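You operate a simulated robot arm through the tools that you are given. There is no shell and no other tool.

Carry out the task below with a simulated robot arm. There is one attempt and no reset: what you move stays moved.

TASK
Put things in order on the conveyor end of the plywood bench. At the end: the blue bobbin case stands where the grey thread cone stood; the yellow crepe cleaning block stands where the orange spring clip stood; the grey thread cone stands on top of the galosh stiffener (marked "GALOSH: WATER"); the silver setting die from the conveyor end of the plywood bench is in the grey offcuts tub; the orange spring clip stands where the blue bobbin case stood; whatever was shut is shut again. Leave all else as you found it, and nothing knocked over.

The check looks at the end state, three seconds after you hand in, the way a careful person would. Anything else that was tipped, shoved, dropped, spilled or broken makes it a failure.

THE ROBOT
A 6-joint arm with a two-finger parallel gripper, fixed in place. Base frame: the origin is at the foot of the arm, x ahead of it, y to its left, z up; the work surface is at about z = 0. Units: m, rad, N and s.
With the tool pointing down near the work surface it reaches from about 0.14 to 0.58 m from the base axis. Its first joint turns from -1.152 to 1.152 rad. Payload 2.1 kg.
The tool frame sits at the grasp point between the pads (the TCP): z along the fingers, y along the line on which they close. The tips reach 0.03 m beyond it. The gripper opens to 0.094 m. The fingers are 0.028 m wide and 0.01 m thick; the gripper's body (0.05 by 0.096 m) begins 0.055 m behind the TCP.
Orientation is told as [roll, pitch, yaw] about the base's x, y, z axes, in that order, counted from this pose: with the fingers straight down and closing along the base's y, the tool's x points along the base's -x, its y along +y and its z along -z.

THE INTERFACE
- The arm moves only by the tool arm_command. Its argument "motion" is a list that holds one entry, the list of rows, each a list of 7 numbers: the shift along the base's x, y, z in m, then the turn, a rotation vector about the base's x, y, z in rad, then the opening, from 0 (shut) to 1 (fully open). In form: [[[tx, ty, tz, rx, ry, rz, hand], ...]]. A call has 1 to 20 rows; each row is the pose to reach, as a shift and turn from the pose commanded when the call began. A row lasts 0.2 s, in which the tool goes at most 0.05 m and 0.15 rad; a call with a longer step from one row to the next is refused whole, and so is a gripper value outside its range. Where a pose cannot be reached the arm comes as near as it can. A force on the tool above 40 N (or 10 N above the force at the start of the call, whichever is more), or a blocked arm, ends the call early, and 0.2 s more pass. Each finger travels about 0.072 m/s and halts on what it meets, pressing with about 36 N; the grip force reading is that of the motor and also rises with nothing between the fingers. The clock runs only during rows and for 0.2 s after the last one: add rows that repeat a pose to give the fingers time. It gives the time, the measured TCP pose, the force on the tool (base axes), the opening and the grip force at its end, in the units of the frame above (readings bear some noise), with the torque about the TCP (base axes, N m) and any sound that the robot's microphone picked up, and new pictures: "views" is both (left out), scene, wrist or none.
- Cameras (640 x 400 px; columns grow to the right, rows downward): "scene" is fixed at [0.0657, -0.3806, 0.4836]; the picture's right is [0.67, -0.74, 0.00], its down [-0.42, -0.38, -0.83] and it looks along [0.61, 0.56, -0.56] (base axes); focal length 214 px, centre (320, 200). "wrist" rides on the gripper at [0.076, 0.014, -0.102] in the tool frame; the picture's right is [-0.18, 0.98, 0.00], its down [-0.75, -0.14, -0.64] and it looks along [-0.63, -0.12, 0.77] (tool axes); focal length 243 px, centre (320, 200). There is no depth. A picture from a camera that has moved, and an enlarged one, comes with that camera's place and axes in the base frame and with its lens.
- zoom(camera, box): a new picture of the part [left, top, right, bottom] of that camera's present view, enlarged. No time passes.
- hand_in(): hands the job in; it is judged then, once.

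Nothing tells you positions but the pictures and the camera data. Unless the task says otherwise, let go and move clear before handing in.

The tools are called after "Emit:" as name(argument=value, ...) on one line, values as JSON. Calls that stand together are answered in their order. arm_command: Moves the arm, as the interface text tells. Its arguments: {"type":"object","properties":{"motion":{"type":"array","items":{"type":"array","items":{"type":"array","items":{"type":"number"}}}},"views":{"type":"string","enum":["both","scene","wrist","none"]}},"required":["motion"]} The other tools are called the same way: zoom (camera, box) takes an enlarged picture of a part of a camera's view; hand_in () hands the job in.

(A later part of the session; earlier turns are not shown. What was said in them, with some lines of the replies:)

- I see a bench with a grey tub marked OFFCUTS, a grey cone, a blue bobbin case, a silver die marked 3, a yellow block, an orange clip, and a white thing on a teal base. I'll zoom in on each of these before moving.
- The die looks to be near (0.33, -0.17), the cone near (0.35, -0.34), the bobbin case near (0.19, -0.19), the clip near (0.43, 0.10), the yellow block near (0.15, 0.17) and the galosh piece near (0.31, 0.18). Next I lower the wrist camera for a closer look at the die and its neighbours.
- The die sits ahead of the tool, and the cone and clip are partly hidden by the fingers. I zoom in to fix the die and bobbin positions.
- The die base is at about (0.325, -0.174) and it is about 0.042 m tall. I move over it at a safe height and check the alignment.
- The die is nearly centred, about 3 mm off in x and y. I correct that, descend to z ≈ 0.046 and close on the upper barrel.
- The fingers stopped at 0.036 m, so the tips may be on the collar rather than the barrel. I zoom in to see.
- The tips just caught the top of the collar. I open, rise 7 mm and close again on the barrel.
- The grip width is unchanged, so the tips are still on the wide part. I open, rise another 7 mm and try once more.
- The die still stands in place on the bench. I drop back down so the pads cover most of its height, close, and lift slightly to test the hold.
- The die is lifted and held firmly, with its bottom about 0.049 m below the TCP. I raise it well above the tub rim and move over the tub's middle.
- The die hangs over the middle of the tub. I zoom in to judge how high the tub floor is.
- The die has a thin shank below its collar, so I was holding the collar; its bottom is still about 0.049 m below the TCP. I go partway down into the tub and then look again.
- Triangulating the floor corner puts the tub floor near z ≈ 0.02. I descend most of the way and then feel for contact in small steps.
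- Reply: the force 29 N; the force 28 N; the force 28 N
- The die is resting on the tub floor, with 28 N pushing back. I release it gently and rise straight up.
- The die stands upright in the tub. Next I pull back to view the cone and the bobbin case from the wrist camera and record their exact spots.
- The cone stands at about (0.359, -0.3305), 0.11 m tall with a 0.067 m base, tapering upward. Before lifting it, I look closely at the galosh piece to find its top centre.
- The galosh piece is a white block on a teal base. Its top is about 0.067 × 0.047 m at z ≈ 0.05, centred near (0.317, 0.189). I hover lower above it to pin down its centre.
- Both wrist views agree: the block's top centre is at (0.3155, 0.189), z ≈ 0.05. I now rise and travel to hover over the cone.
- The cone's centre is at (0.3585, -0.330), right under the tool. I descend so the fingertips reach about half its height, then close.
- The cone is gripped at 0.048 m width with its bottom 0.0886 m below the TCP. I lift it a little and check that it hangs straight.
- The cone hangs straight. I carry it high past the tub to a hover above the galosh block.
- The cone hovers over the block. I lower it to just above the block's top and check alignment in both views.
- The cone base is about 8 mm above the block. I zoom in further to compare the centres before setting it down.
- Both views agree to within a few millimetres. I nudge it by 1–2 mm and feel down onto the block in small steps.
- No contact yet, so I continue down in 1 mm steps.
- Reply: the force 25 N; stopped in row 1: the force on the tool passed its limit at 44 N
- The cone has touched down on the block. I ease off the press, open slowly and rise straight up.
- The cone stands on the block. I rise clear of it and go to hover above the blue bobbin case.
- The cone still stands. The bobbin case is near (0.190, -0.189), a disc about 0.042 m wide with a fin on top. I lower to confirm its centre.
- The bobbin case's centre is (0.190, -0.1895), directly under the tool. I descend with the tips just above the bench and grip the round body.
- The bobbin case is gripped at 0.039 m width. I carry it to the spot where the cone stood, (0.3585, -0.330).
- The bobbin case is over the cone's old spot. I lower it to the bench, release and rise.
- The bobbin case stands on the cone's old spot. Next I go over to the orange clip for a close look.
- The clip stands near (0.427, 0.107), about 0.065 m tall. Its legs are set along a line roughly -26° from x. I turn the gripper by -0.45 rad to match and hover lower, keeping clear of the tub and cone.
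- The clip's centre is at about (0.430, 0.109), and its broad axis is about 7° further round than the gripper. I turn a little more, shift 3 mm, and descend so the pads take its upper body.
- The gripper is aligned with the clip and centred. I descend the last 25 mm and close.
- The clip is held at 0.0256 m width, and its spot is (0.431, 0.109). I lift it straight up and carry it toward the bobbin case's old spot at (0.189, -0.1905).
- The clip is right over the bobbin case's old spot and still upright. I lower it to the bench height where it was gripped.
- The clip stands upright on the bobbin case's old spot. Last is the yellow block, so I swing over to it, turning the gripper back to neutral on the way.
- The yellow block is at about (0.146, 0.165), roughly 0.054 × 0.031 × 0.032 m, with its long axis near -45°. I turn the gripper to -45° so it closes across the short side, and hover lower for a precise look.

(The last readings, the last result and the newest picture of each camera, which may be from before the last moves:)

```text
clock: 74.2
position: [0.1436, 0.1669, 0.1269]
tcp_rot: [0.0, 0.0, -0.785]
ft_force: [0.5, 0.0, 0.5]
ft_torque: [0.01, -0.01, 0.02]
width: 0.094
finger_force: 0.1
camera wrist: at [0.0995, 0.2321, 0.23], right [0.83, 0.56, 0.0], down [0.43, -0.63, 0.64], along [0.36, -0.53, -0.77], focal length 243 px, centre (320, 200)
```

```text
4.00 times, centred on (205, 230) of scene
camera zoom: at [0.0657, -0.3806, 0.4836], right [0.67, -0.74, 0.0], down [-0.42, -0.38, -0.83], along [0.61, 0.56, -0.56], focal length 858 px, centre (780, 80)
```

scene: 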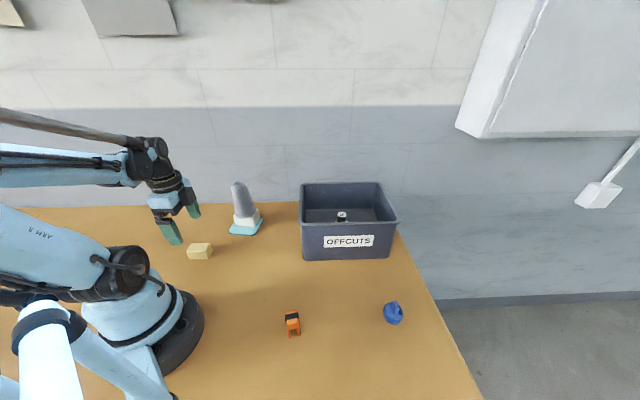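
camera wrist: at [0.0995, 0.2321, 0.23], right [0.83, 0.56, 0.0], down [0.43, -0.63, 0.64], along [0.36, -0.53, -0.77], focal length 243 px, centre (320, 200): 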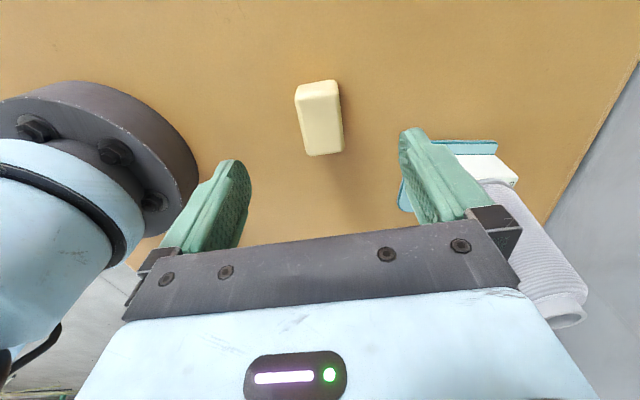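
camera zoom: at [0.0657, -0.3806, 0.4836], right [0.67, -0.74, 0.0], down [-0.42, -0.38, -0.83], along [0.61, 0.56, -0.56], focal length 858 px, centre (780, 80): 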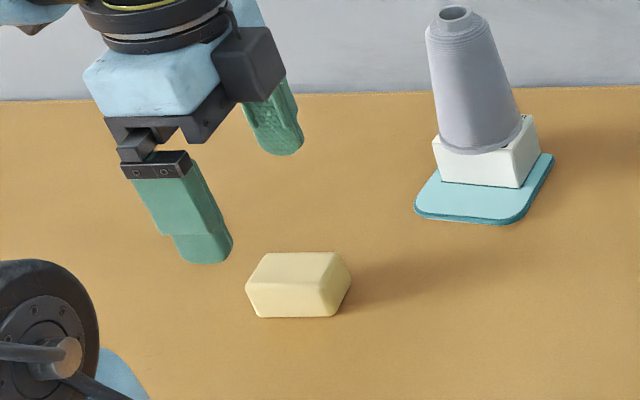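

The gripper is square to the block, whose centre is about (0.149, 0.164). I take it 9 mm off-centre along its long side, to keep the gripper clear of the tub later, and descend.

Emit:
arm_command(motion=[[[-0.001, 0.0035, -0.025, 0, 0, 0, 1], [-0.001, 0.0035, -0.05, 0, 0, 0, 1], [-0.001, 0.0035, -0.075, 0, 0, 0, 1], [-0.001, 0.0035, -0.083, 0, 0, 0, 1], [-0.001, 0.0035, -0.083, 0, 0, 0, 0.8], [-0.001, 0.0035, -0.083, 0, 0, 0, 0.6], [-0.001, 0.0035, -0.083, 0, 0, 0, 0.4], [-0.001, 0.0035, -0.083, 0, 0, 0, 0.25], [-0.001, 0.0035, -0.083, 0, 0, 0, 0.25], [-0.001, 0.0035, -0.083, 0, 0, 0, 0.25]]], views="both")

Emit:
zoom(camera="wrist", box=[240, 80, 400, 240])

Emit:
zoom(camera="scene", box=[140, 180, 270, 280])

```text
clock: 76.4
position: [0.1433, 0.1708, 0.0449]
tcp_rot: [0.0, 0.0, -0.787]
ft_force: [-1.3, 0.6, 0.4]
ft_torque: [-0.03, 0.0, 0.01]
width: 0.0348
finger_force: 36.1
camera wrist: at [0.0987, 0.2355, 0.1472], right [0.83, 0.56, 0.0], down [0.43, -0.63, 0.64], along [0.36, -0.53, -0.77], focal length 243 px, centre (320, 200)
```

scene: 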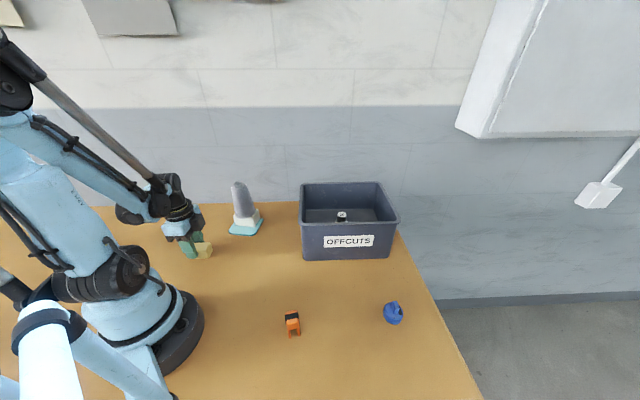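
wrist: 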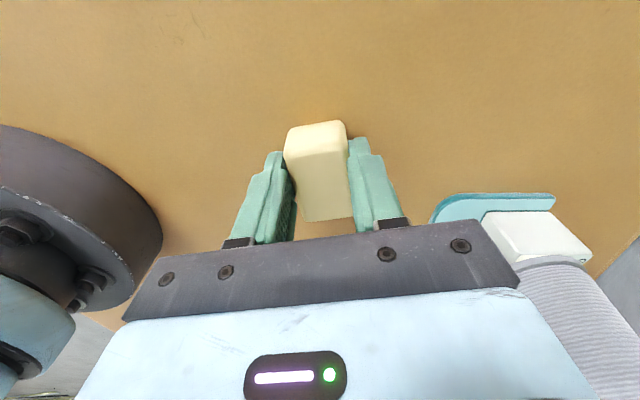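

```text
2.50 times, centred on (320, 160) of wrist
camera zoom: at [0.0987, 0.2355, 0.1472], right [0.83, 0.56, 0.0], down [0.43, -0.63, 0.64], along [0.36, -0.53, -0.77], focal length 606 px, centre (320, 300)
```

zoom: 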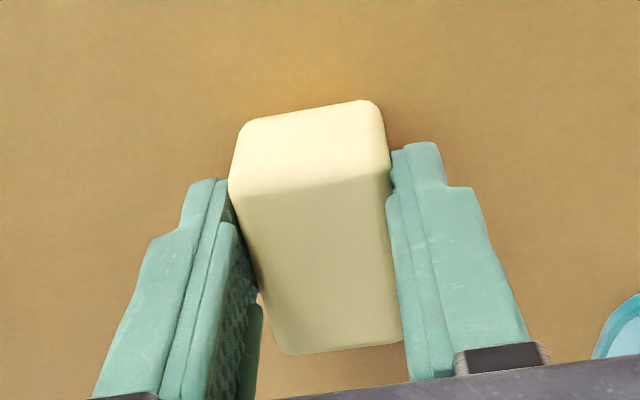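

```text
4.00 times, centred on (205, 230) of scene
camera zoom: at [0.0657, -0.3806, 0.4836], right [0.67, -0.74, 0.0], down [-0.42, -0.38, -0.83], along [0.61, 0.56, -0.56], focal length 858 px, centre (780, 80)
```

zoom: 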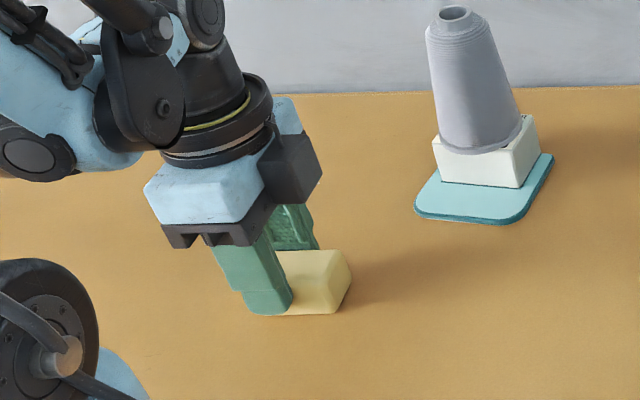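

The block is gripped at 0.035 m, with its centre 9 mm from the TCP along its length. I lift it high, route around the cone, and bring it above the clip's old spot.

Emit:
arm_command(motion=[[[0, 0, 0.015, 0, 0, 0, 0.25], [0, 0, 0.05, 0, 0, 0, 0.25], [0, 0, 0.09, 0, 0, 0, 0.25], [0, 0, 0.135, 0, 0, 0, 0.25], [0, 0, 0.18, 0, 0, 0, 0.25], [0.02, -0.02, 0.22, 0, 0, 0, 0.25], [0.05, -0.05, 0.235, 0, 0, 0, 0.25], [0.085, -0.075, 0.235, 0, 0, 0, 0.25], [0.12, -0.095, 0.235, 0, 0, 0, 0.25], [0.155, -0.105, 0.235, 0, 0, 0, 0.25], [0.195, -0.105, 0.235, 0, 0, 0, 0.25], [0.23, -0.095, 0.235, 0, 0, 0, 0.25], [0.26, -0.075, 0.235, 0, 0, 0, 0.25], [0.275, -0.06, 0.22, 0, 0, 0, 0.25], [0.2818, -0.0552, 0.19, 0, 0, 0, 0.25], [0.2818, -0.0552, 0.15, 0, 0, 0, 0.25], [0.2818, -0.0552, 0.12, 0, 0, 0, 0.25], [0.2818, -0.0552, 0.12, 0, 0, 0, 0.25]]], views="both")

Emit:
zoom(camera="wrist", box=[220, 80, 420, 240])

Emit:
zoom(camera="scene", box=[220, 130, 350, 240])

```text
clock: 80.2
position: [0.4265, 0.1158, 0.1645]
tcp_rot: [-0.001, 0.0, -0.789]
ft_force: [-0.2, -0.1, -0.5]
ft_torque: [-0.01, -0.02, 0.0]
width: 0.0352
finger_force: 36.0
camera wrist: at [0.3811, 0.1804, 0.267], right [0.83, 0.56, 0.0], down [0.43, -0.63, 0.64], along [0.36, -0.53, -0.77], focal length 243 px, centre (320, 200)
```

scene: 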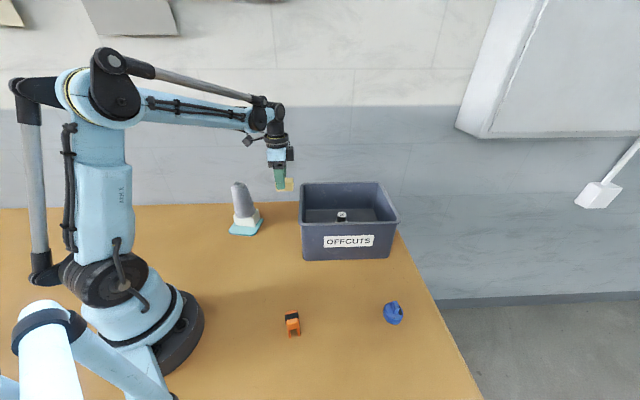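
wrist: 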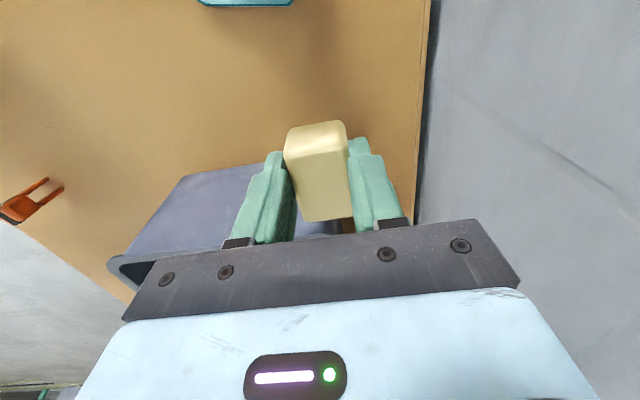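

```text
2.50 times, centred on (320, 160) of wrist
camera zoom: at [0.3811, 0.1804, 0.267], right [0.83, 0.56, 0.0], down [0.43, -0.63, 0.64], along [0.36, -0.53, -0.77], focal length 606 px, centre (320, 300)
```

zoom: 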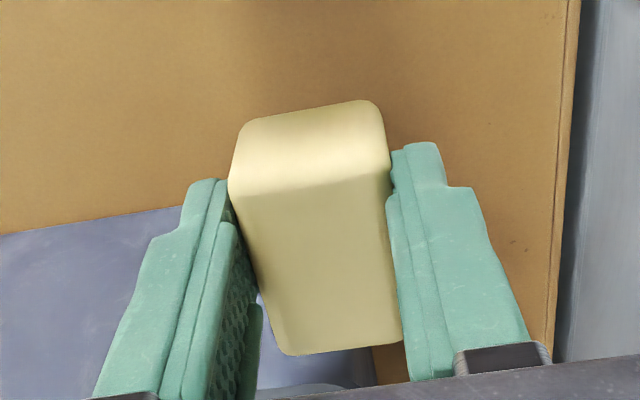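

```text
3.64 times, centred on (285, 185) of scene
camera zoom: at [0.0657, -0.3806, 0.4836], right [0.67, -0.74, 0.0], down [-0.42, -0.38, -0.83], along [0.61, 0.56, -0.56], focal length 780 px, centre (447, 254)
```

zoom: 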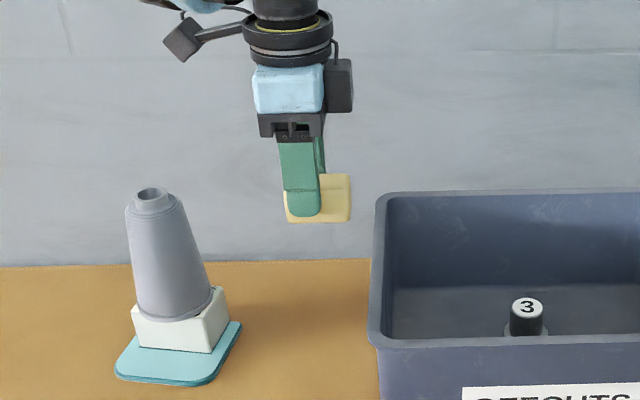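

The block is steady above the clip's old spot and clear of the tub rim. I lower it most of the way and check the clearances.

Emit:
arm_command(motion=[[[-0.0006, 0, -0.03, 0, 0, 0, 0.25], [-0.0006, 0, -0.055, 0, 0, 0, 0.25], [-0.0006, 0, -0.075, 0, 0, 0, 0.25], [-0.0006, 0, -0.09, 0, 0, 0, 0.25], [-0.0006, 0, -0.1, 0, 0, 0, 0.25], [-0.0006, 0, -0.1, 0, 0, 0, 0.25]]], views="both")

Emit:
zoom(camera="scene", box=[220, 130, 350, 240])

Emit:
zoom(camera="wrist", box=[220, 80, 420, 240])

```text
clock: 81.6
position: [0.4254, 0.1158, 0.0631]
tcp_rot: [-0.001, 0.002, -0.786]
ft_force: [0.2, 0.5, -0.7]
ft_torque: [-0.01, 0.01, 0.02]
width: 0.0349
finger_force: 36.1
camera wrist: at [0.3802, 0.1803, 0.1667], right [0.83, 0.56, 0.0], down [0.43, -0.63, 0.64], along [0.36, -0.53, -0.77], focal length 243 px, centre (320, 200)
```

scene: 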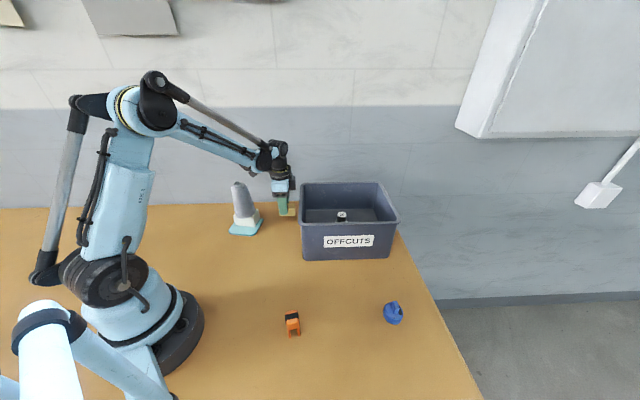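
wrist: 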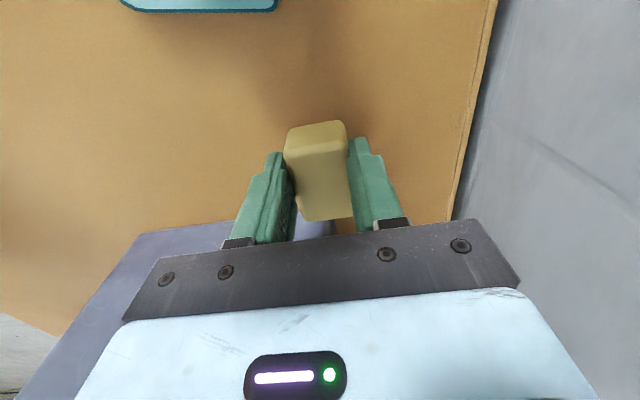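

```text
3.64 times, centred on (285, 185) of scene
camera zoom: at [0.0657, -0.3806, 0.4836], right [0.67, -0.74, 0.0], down [-0.42, -0.38, -0.83], along [0.61, 0.56, -0.56], focal length 780 px, centre (447, 254)
```

zoom: 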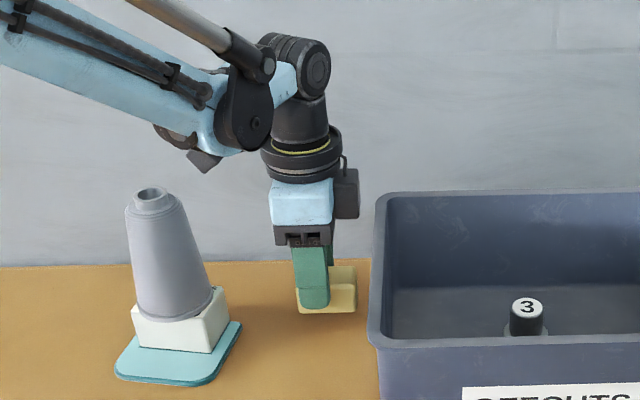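

```text
2.50 times, centred on (320, 160) of wrist
camera zoom: at [0.3802, 0.1803, 0.1667], right [0.83, 0.56, 0.0], down [0.43, -0.63, 0.64], along [0.36, -0.53, -0.77], focal length 606 px, centre (320, 300)
```

zoom: 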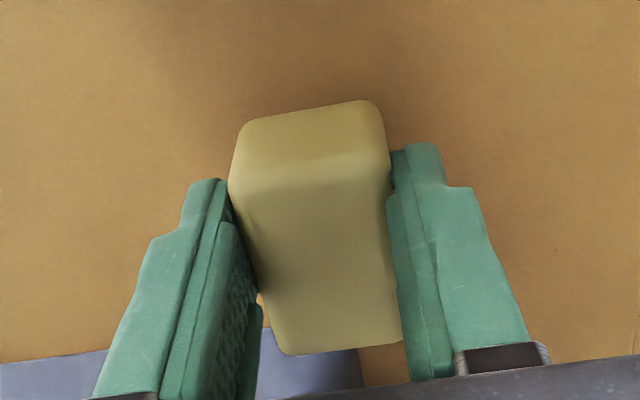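

Clearances look fine on both sides. I finish lowering to the bench.

Emit:
arm_command(motion=[[[0, 0, -0.01, 0, 0, 0, 0.25], [0, 0, -0.017, 0, 0, 0, 0.25], [0, 0, -0.0195, 0, 0, 0, 0.25], [0, 0, -0.0195, 0, 0, 0, 0.25]]], views="scene")

Emit:
arm_command(motion=[[[0, 0, -0.0007, 0, 0, 0, 0.25], [0, 0, -0.0007, 0, 0, 0, 0.25]]], views="scene")

Emit:
zoom(camera="scene", box=[220, 130, 350, 240])

```text
clock: 82.6
position: [0.4242, 0.1155, 0.0443]
tcp_rot: [0.001, -0.001, -0.786]
ft_force: [0.2, -0.5, 0.2]
ft_torque: [-0.01, 0.0, -0.02]
width: 0.0351
finger_force: 35.9
```

scene: 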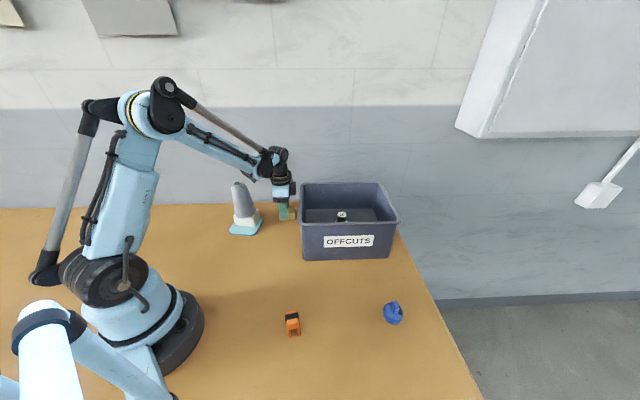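

```text
clock: 83.2
position: [0.4243, 0.1154, 0.0432]
tcp_rot: [0.0, 0.001, -0.787]
ft_force: [-0.8, -0.1, 4.5]
ft_torque: [-0.03, -0.05, 0.02]
width: 0.0349
finger_force: 36.0
```

scene: 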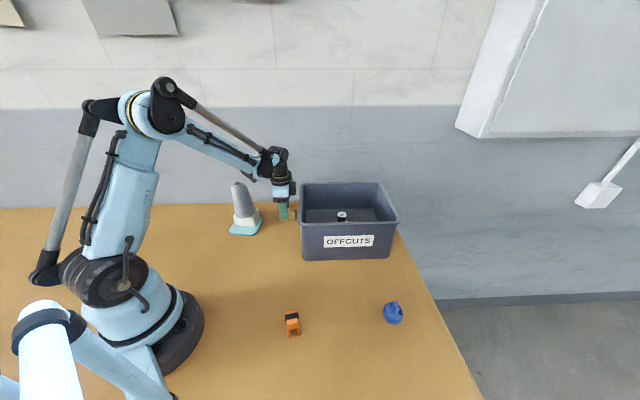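

```text
3.64 times, centred on (285, 185) of scene
camera zoom: at [0.0657, -0.3806, 0.4836], right [0.67, -0.74, 0.0], down [-0.42, -0.38, -0.83], along [0.61, 0.56, -0.56], focal length 780 px, centre (447, 254)
```

zoom: 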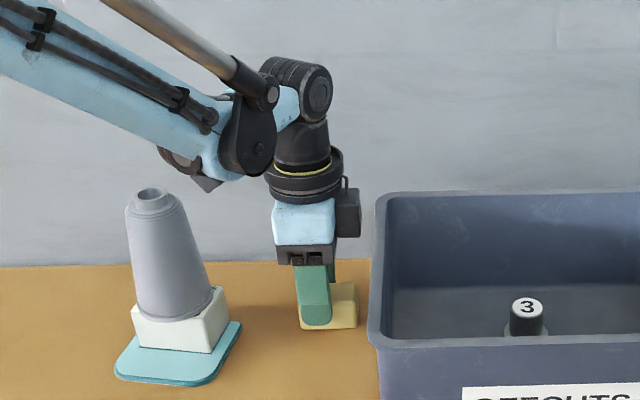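

Contact shows as a light 4.5 N, so the block is on the bench. I release it gently and rise straight up.

Emit:
arm_command(motion=[[[0, 0, 0.0003, 0, 0, 0, 0.36], [0, 0, 0.0003, 0, 0, 0, 0.42], [0, 0, 0.0003, 0, 0, 0, 0.5], [0, 0, 0.0003, 0, 0, 0, 0.6], [0, 0, 0.0003, 0, 0, 0, 0.6], [0, 0, 0.02, 0, 0, 0, 0.6], [0, 0, 0.05, 0, 0, 0, 0.6], [0, 0, 0.09, 0, 0, 0, 0.6], [0, 0, 0.13, 0, 0, 0, 0.6], [0, 0, 0.17, 0, 0, 0, 0.8], [0, 0, 0.2, 0, 0, 0, 1]]], views="both")

Emit:
zoom(camera="scene", box=[220, 130, 350, 240])

Emit:
zoom(camera="wrist", box=[220, 20, 420, 200])

```text
clock: 85.6
position: [0.4247, 0.1159, 0.2447]
tcp_rot: [0.0, -0.002, -0.787]
ft_force: [-0.2, -0.4, 0.9]
ft_torque: [-0.03, 0.03, -0.01]
width: 0.0939
finger_force: 0.2
camera wrist: at [0.3798, 0.1804, 0.348], right [0.83, 0.56, 0.0], down [0.43, -0.63, 0.64], along [0.36, -0.53, -0.77], focal length 243 px, centre (320, 200)
```

scene: 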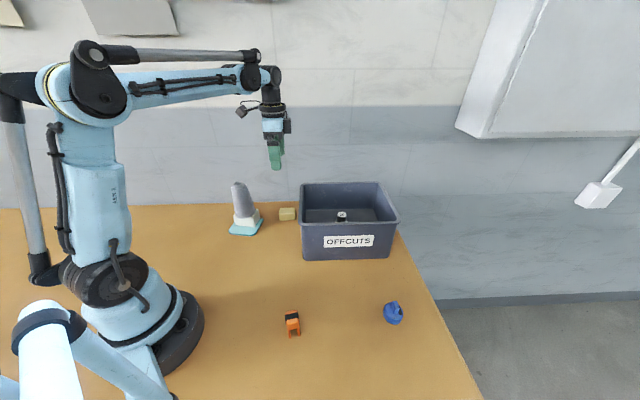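
wrist: 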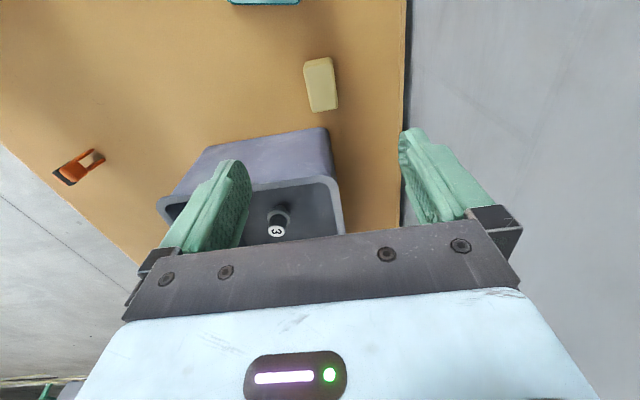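

```text
3.64 times, centred on (285, 185) of scene
camera zoom: at [0.0657, -0.3806, 0.4836], right [0.67, -0.74, 0.0], down [-0.42, -0.38, -0.83], along [0.61, 0.56, -0.56], focal length 780 px, centre (447, 254)
```

zoom: 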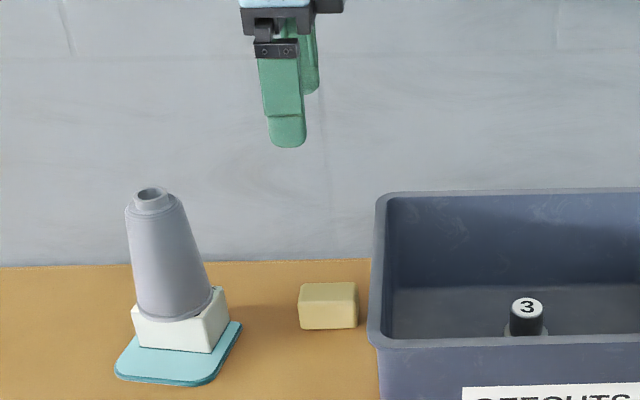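

```text
2.22 times, centred on (320, 110) of wrist
camera zoom: at [0.3798, 0.1804, 0.348], right [0.83, 0.56, 0.0], down [0.43, -0.63, 0.64], along [0.36, -0.53, -0.77], focal length 539 px, centre (320, 400)
```

zoom: 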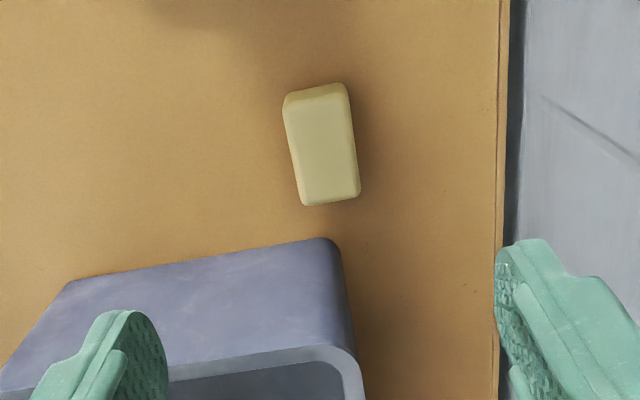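

All items appear in place. I retract the arm back to near its starting pose, then do a final check of each item.

Emit:
arm_command(motion=[[[0, 0, 0.04, 0, 0, 0, 1], [0, 0, 0.08, 0, 0, 0.0, 1], [-0.01, -0.02, 0.12, 0, 0, 0.1, 1], [-0.03, -0.05, 0.145, 0, 0, 0.2, 1], [-0.05, -0.085, 0.15, 0, 0, 0.3, 1], [-0.07, -0.12, 0.15, 0, 0, 0.42, 1], [-0.09, -0.16, 0.15, 0, 0, 0.54, 1], [-0.105, -0.2, 0.15, 0, 0, 0.66, 1], [-0.12, -0.24, 0.15, 0, 0, 0.787, 1], [-0.135, -0.28, 0.15, 0, 0, 0.787, 1], [-0.148, -0.324, 0.15, 0, 0, 0.787, 1], [-0.148, -0.324, 0.15, 0, 0, 0.787, 1]]], views="both")

Emit:
zoom(camera="scene", box=[170, 160, 420, 350])

Emit:
zoom(camera="scene", box=[215, 170, 310, 245])

Emit:
zoom(camera="scene", box=[270, 280, 420, 350])

Emit:
zoom(camera="wrist", box=[160, 0, 640, 220])

```text
clock: 88.2
position: [0.2774, -0.21, 0.3944]
tcp_rot: [0.0, 0.002, 0.002]
ft_force: [0.3, -0.3, 0.6]
ft_torque: [0.0, 0.02, 0.02]
width: 0.0939
finger_force: 0.1
camera wrist: at [0.1997, -0.1941, 0.4973], right [0.18, 0.98, 0.0], down [0.75, -0.14, 0.64], along [0.63, -0.12, -0.77], focal length 243 px, centre (320, 200)
```

scene: 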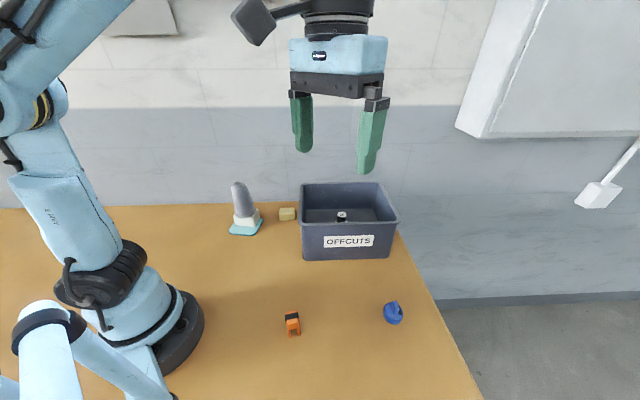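
wrist: 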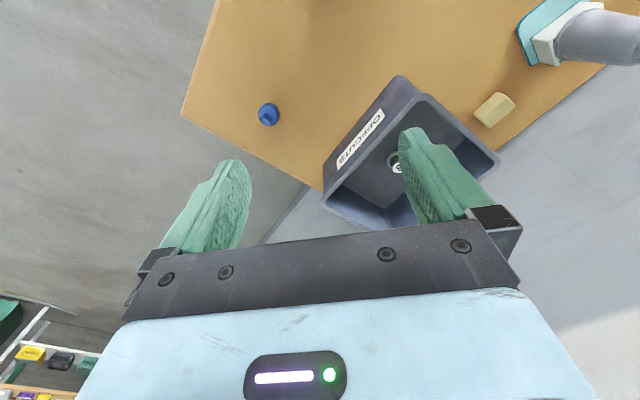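

```text
2.11 times, centred on (295, 255) of scene
camera zoom: at [0.0657, -0.3806, 0.4836], right [0.67, -0.74, 0.0], down [-0.42, -0.38, -0.83], along [0.61, 0.56, -0.56], focal length 452 px, centre (373, 84)
```

zoom: 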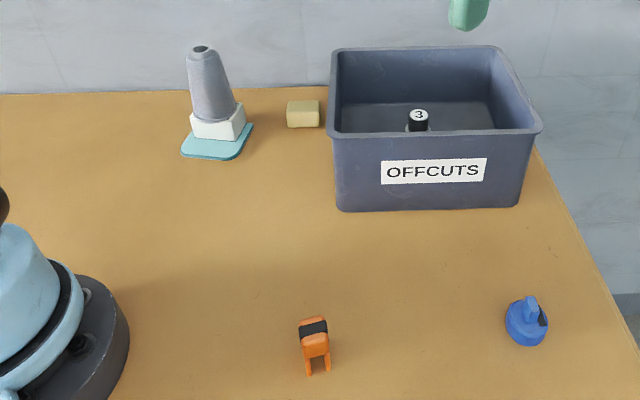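

```text
5.33 times, centred on (262, 208) of scene
camera zoom: at [0.0657, -0.3806, 0.4836], right [0.67, -0.74, 0.0], down [-0.42, -0.38, -0.83], along [0.61, 0.56, -0.56], focal length 1144 px, centre (627, 160)
```

zoom: 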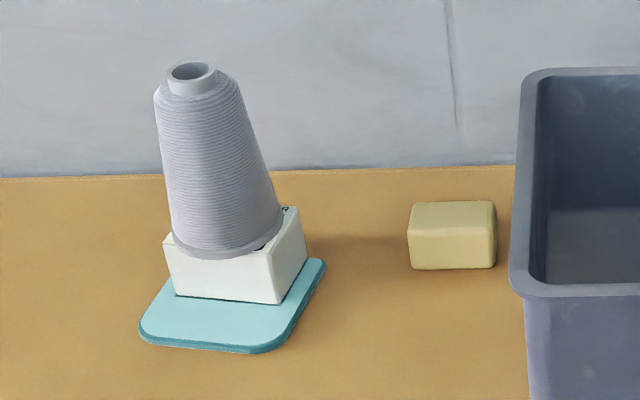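

```text
4.27 times, centred on (345, 315) of scene
camera zoom: at [0.0657, -0.3806, 0.4836], right [0.67, -0.74, 0.0], down [-0.42, -0.38, -0.83], along [0.61, 0.56, -0.56], focal length 915 px, centre (213, -291)
```

zoom: 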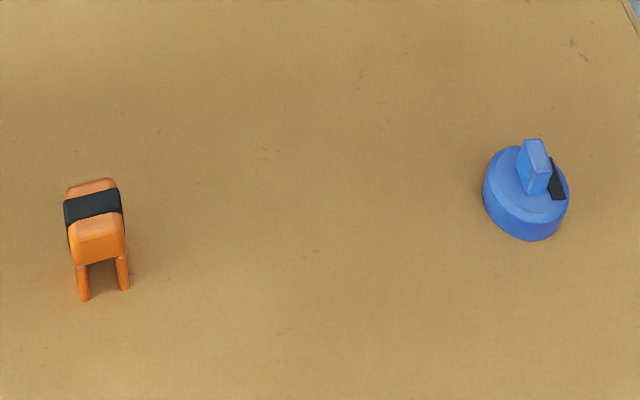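

```text
1.33 times, centred on (400, 110) of wrist
camera zoom: at [0.1997, -0.1941, 0.4973], right [0.18, 0.98, 0.0], down [0.75, -0.14, 0.64], along [0.63, -0.12, -0.77], focal length 324 px, centre (213, 320)
```

zoom: 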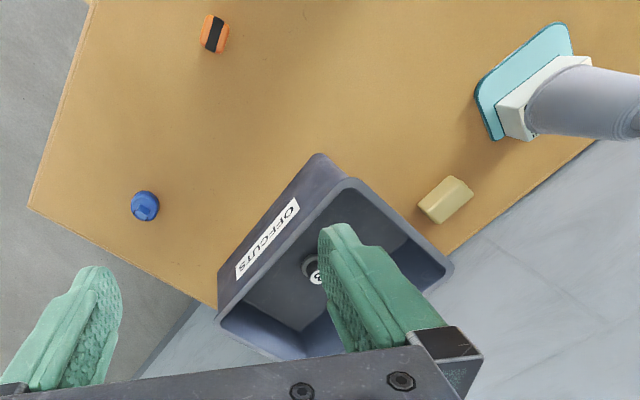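

Everything checks out against the start: the die is in the tub, the cone is on the galosh block, the bobbin case is on the cone's spot, the clip is on the bobbin case's spot, and the yellow block is on the clip's spot. Nothing is knocked over, the tub and galosh piece haven't moved, nothing was opened, and the arm is clear, so I hand in.

Emit:
hand_in()

```text
The job is handed in.
```

I finished the task and handed it in. In the final pictures everything was standing where you asked:

| Item | Final place |
|---|---|
| Blue bobbin case | Standing where the grey thread cone stood |
| Yellow crepe cleaning block | Where the orange spring clip stood, set down the same way up as before |
| Grey thread cone | Upright on top of the white block marked "GALOSH: WATER" |
| Silver setting die | Standing in the grey offcuts tub |
| Orange spring clip | Upright where the blue bobbin case stood |

- **Accuracy:** The three swapped spots match the originals to within a few millimetres, judged from the camera views. The cone's base is wider than the narrow side of the white block, so it overhangs by about 1 cm on two sides. It was steady after release and still upright in the last pictures.
- **Left alone:** I opened nothing, so there was nothing to shut. The tub and the galosh piece stayed where they were, and nothing was tipped or dropped.
- **Arm:** It let go of everything and was back near its starting pose before I handed in.
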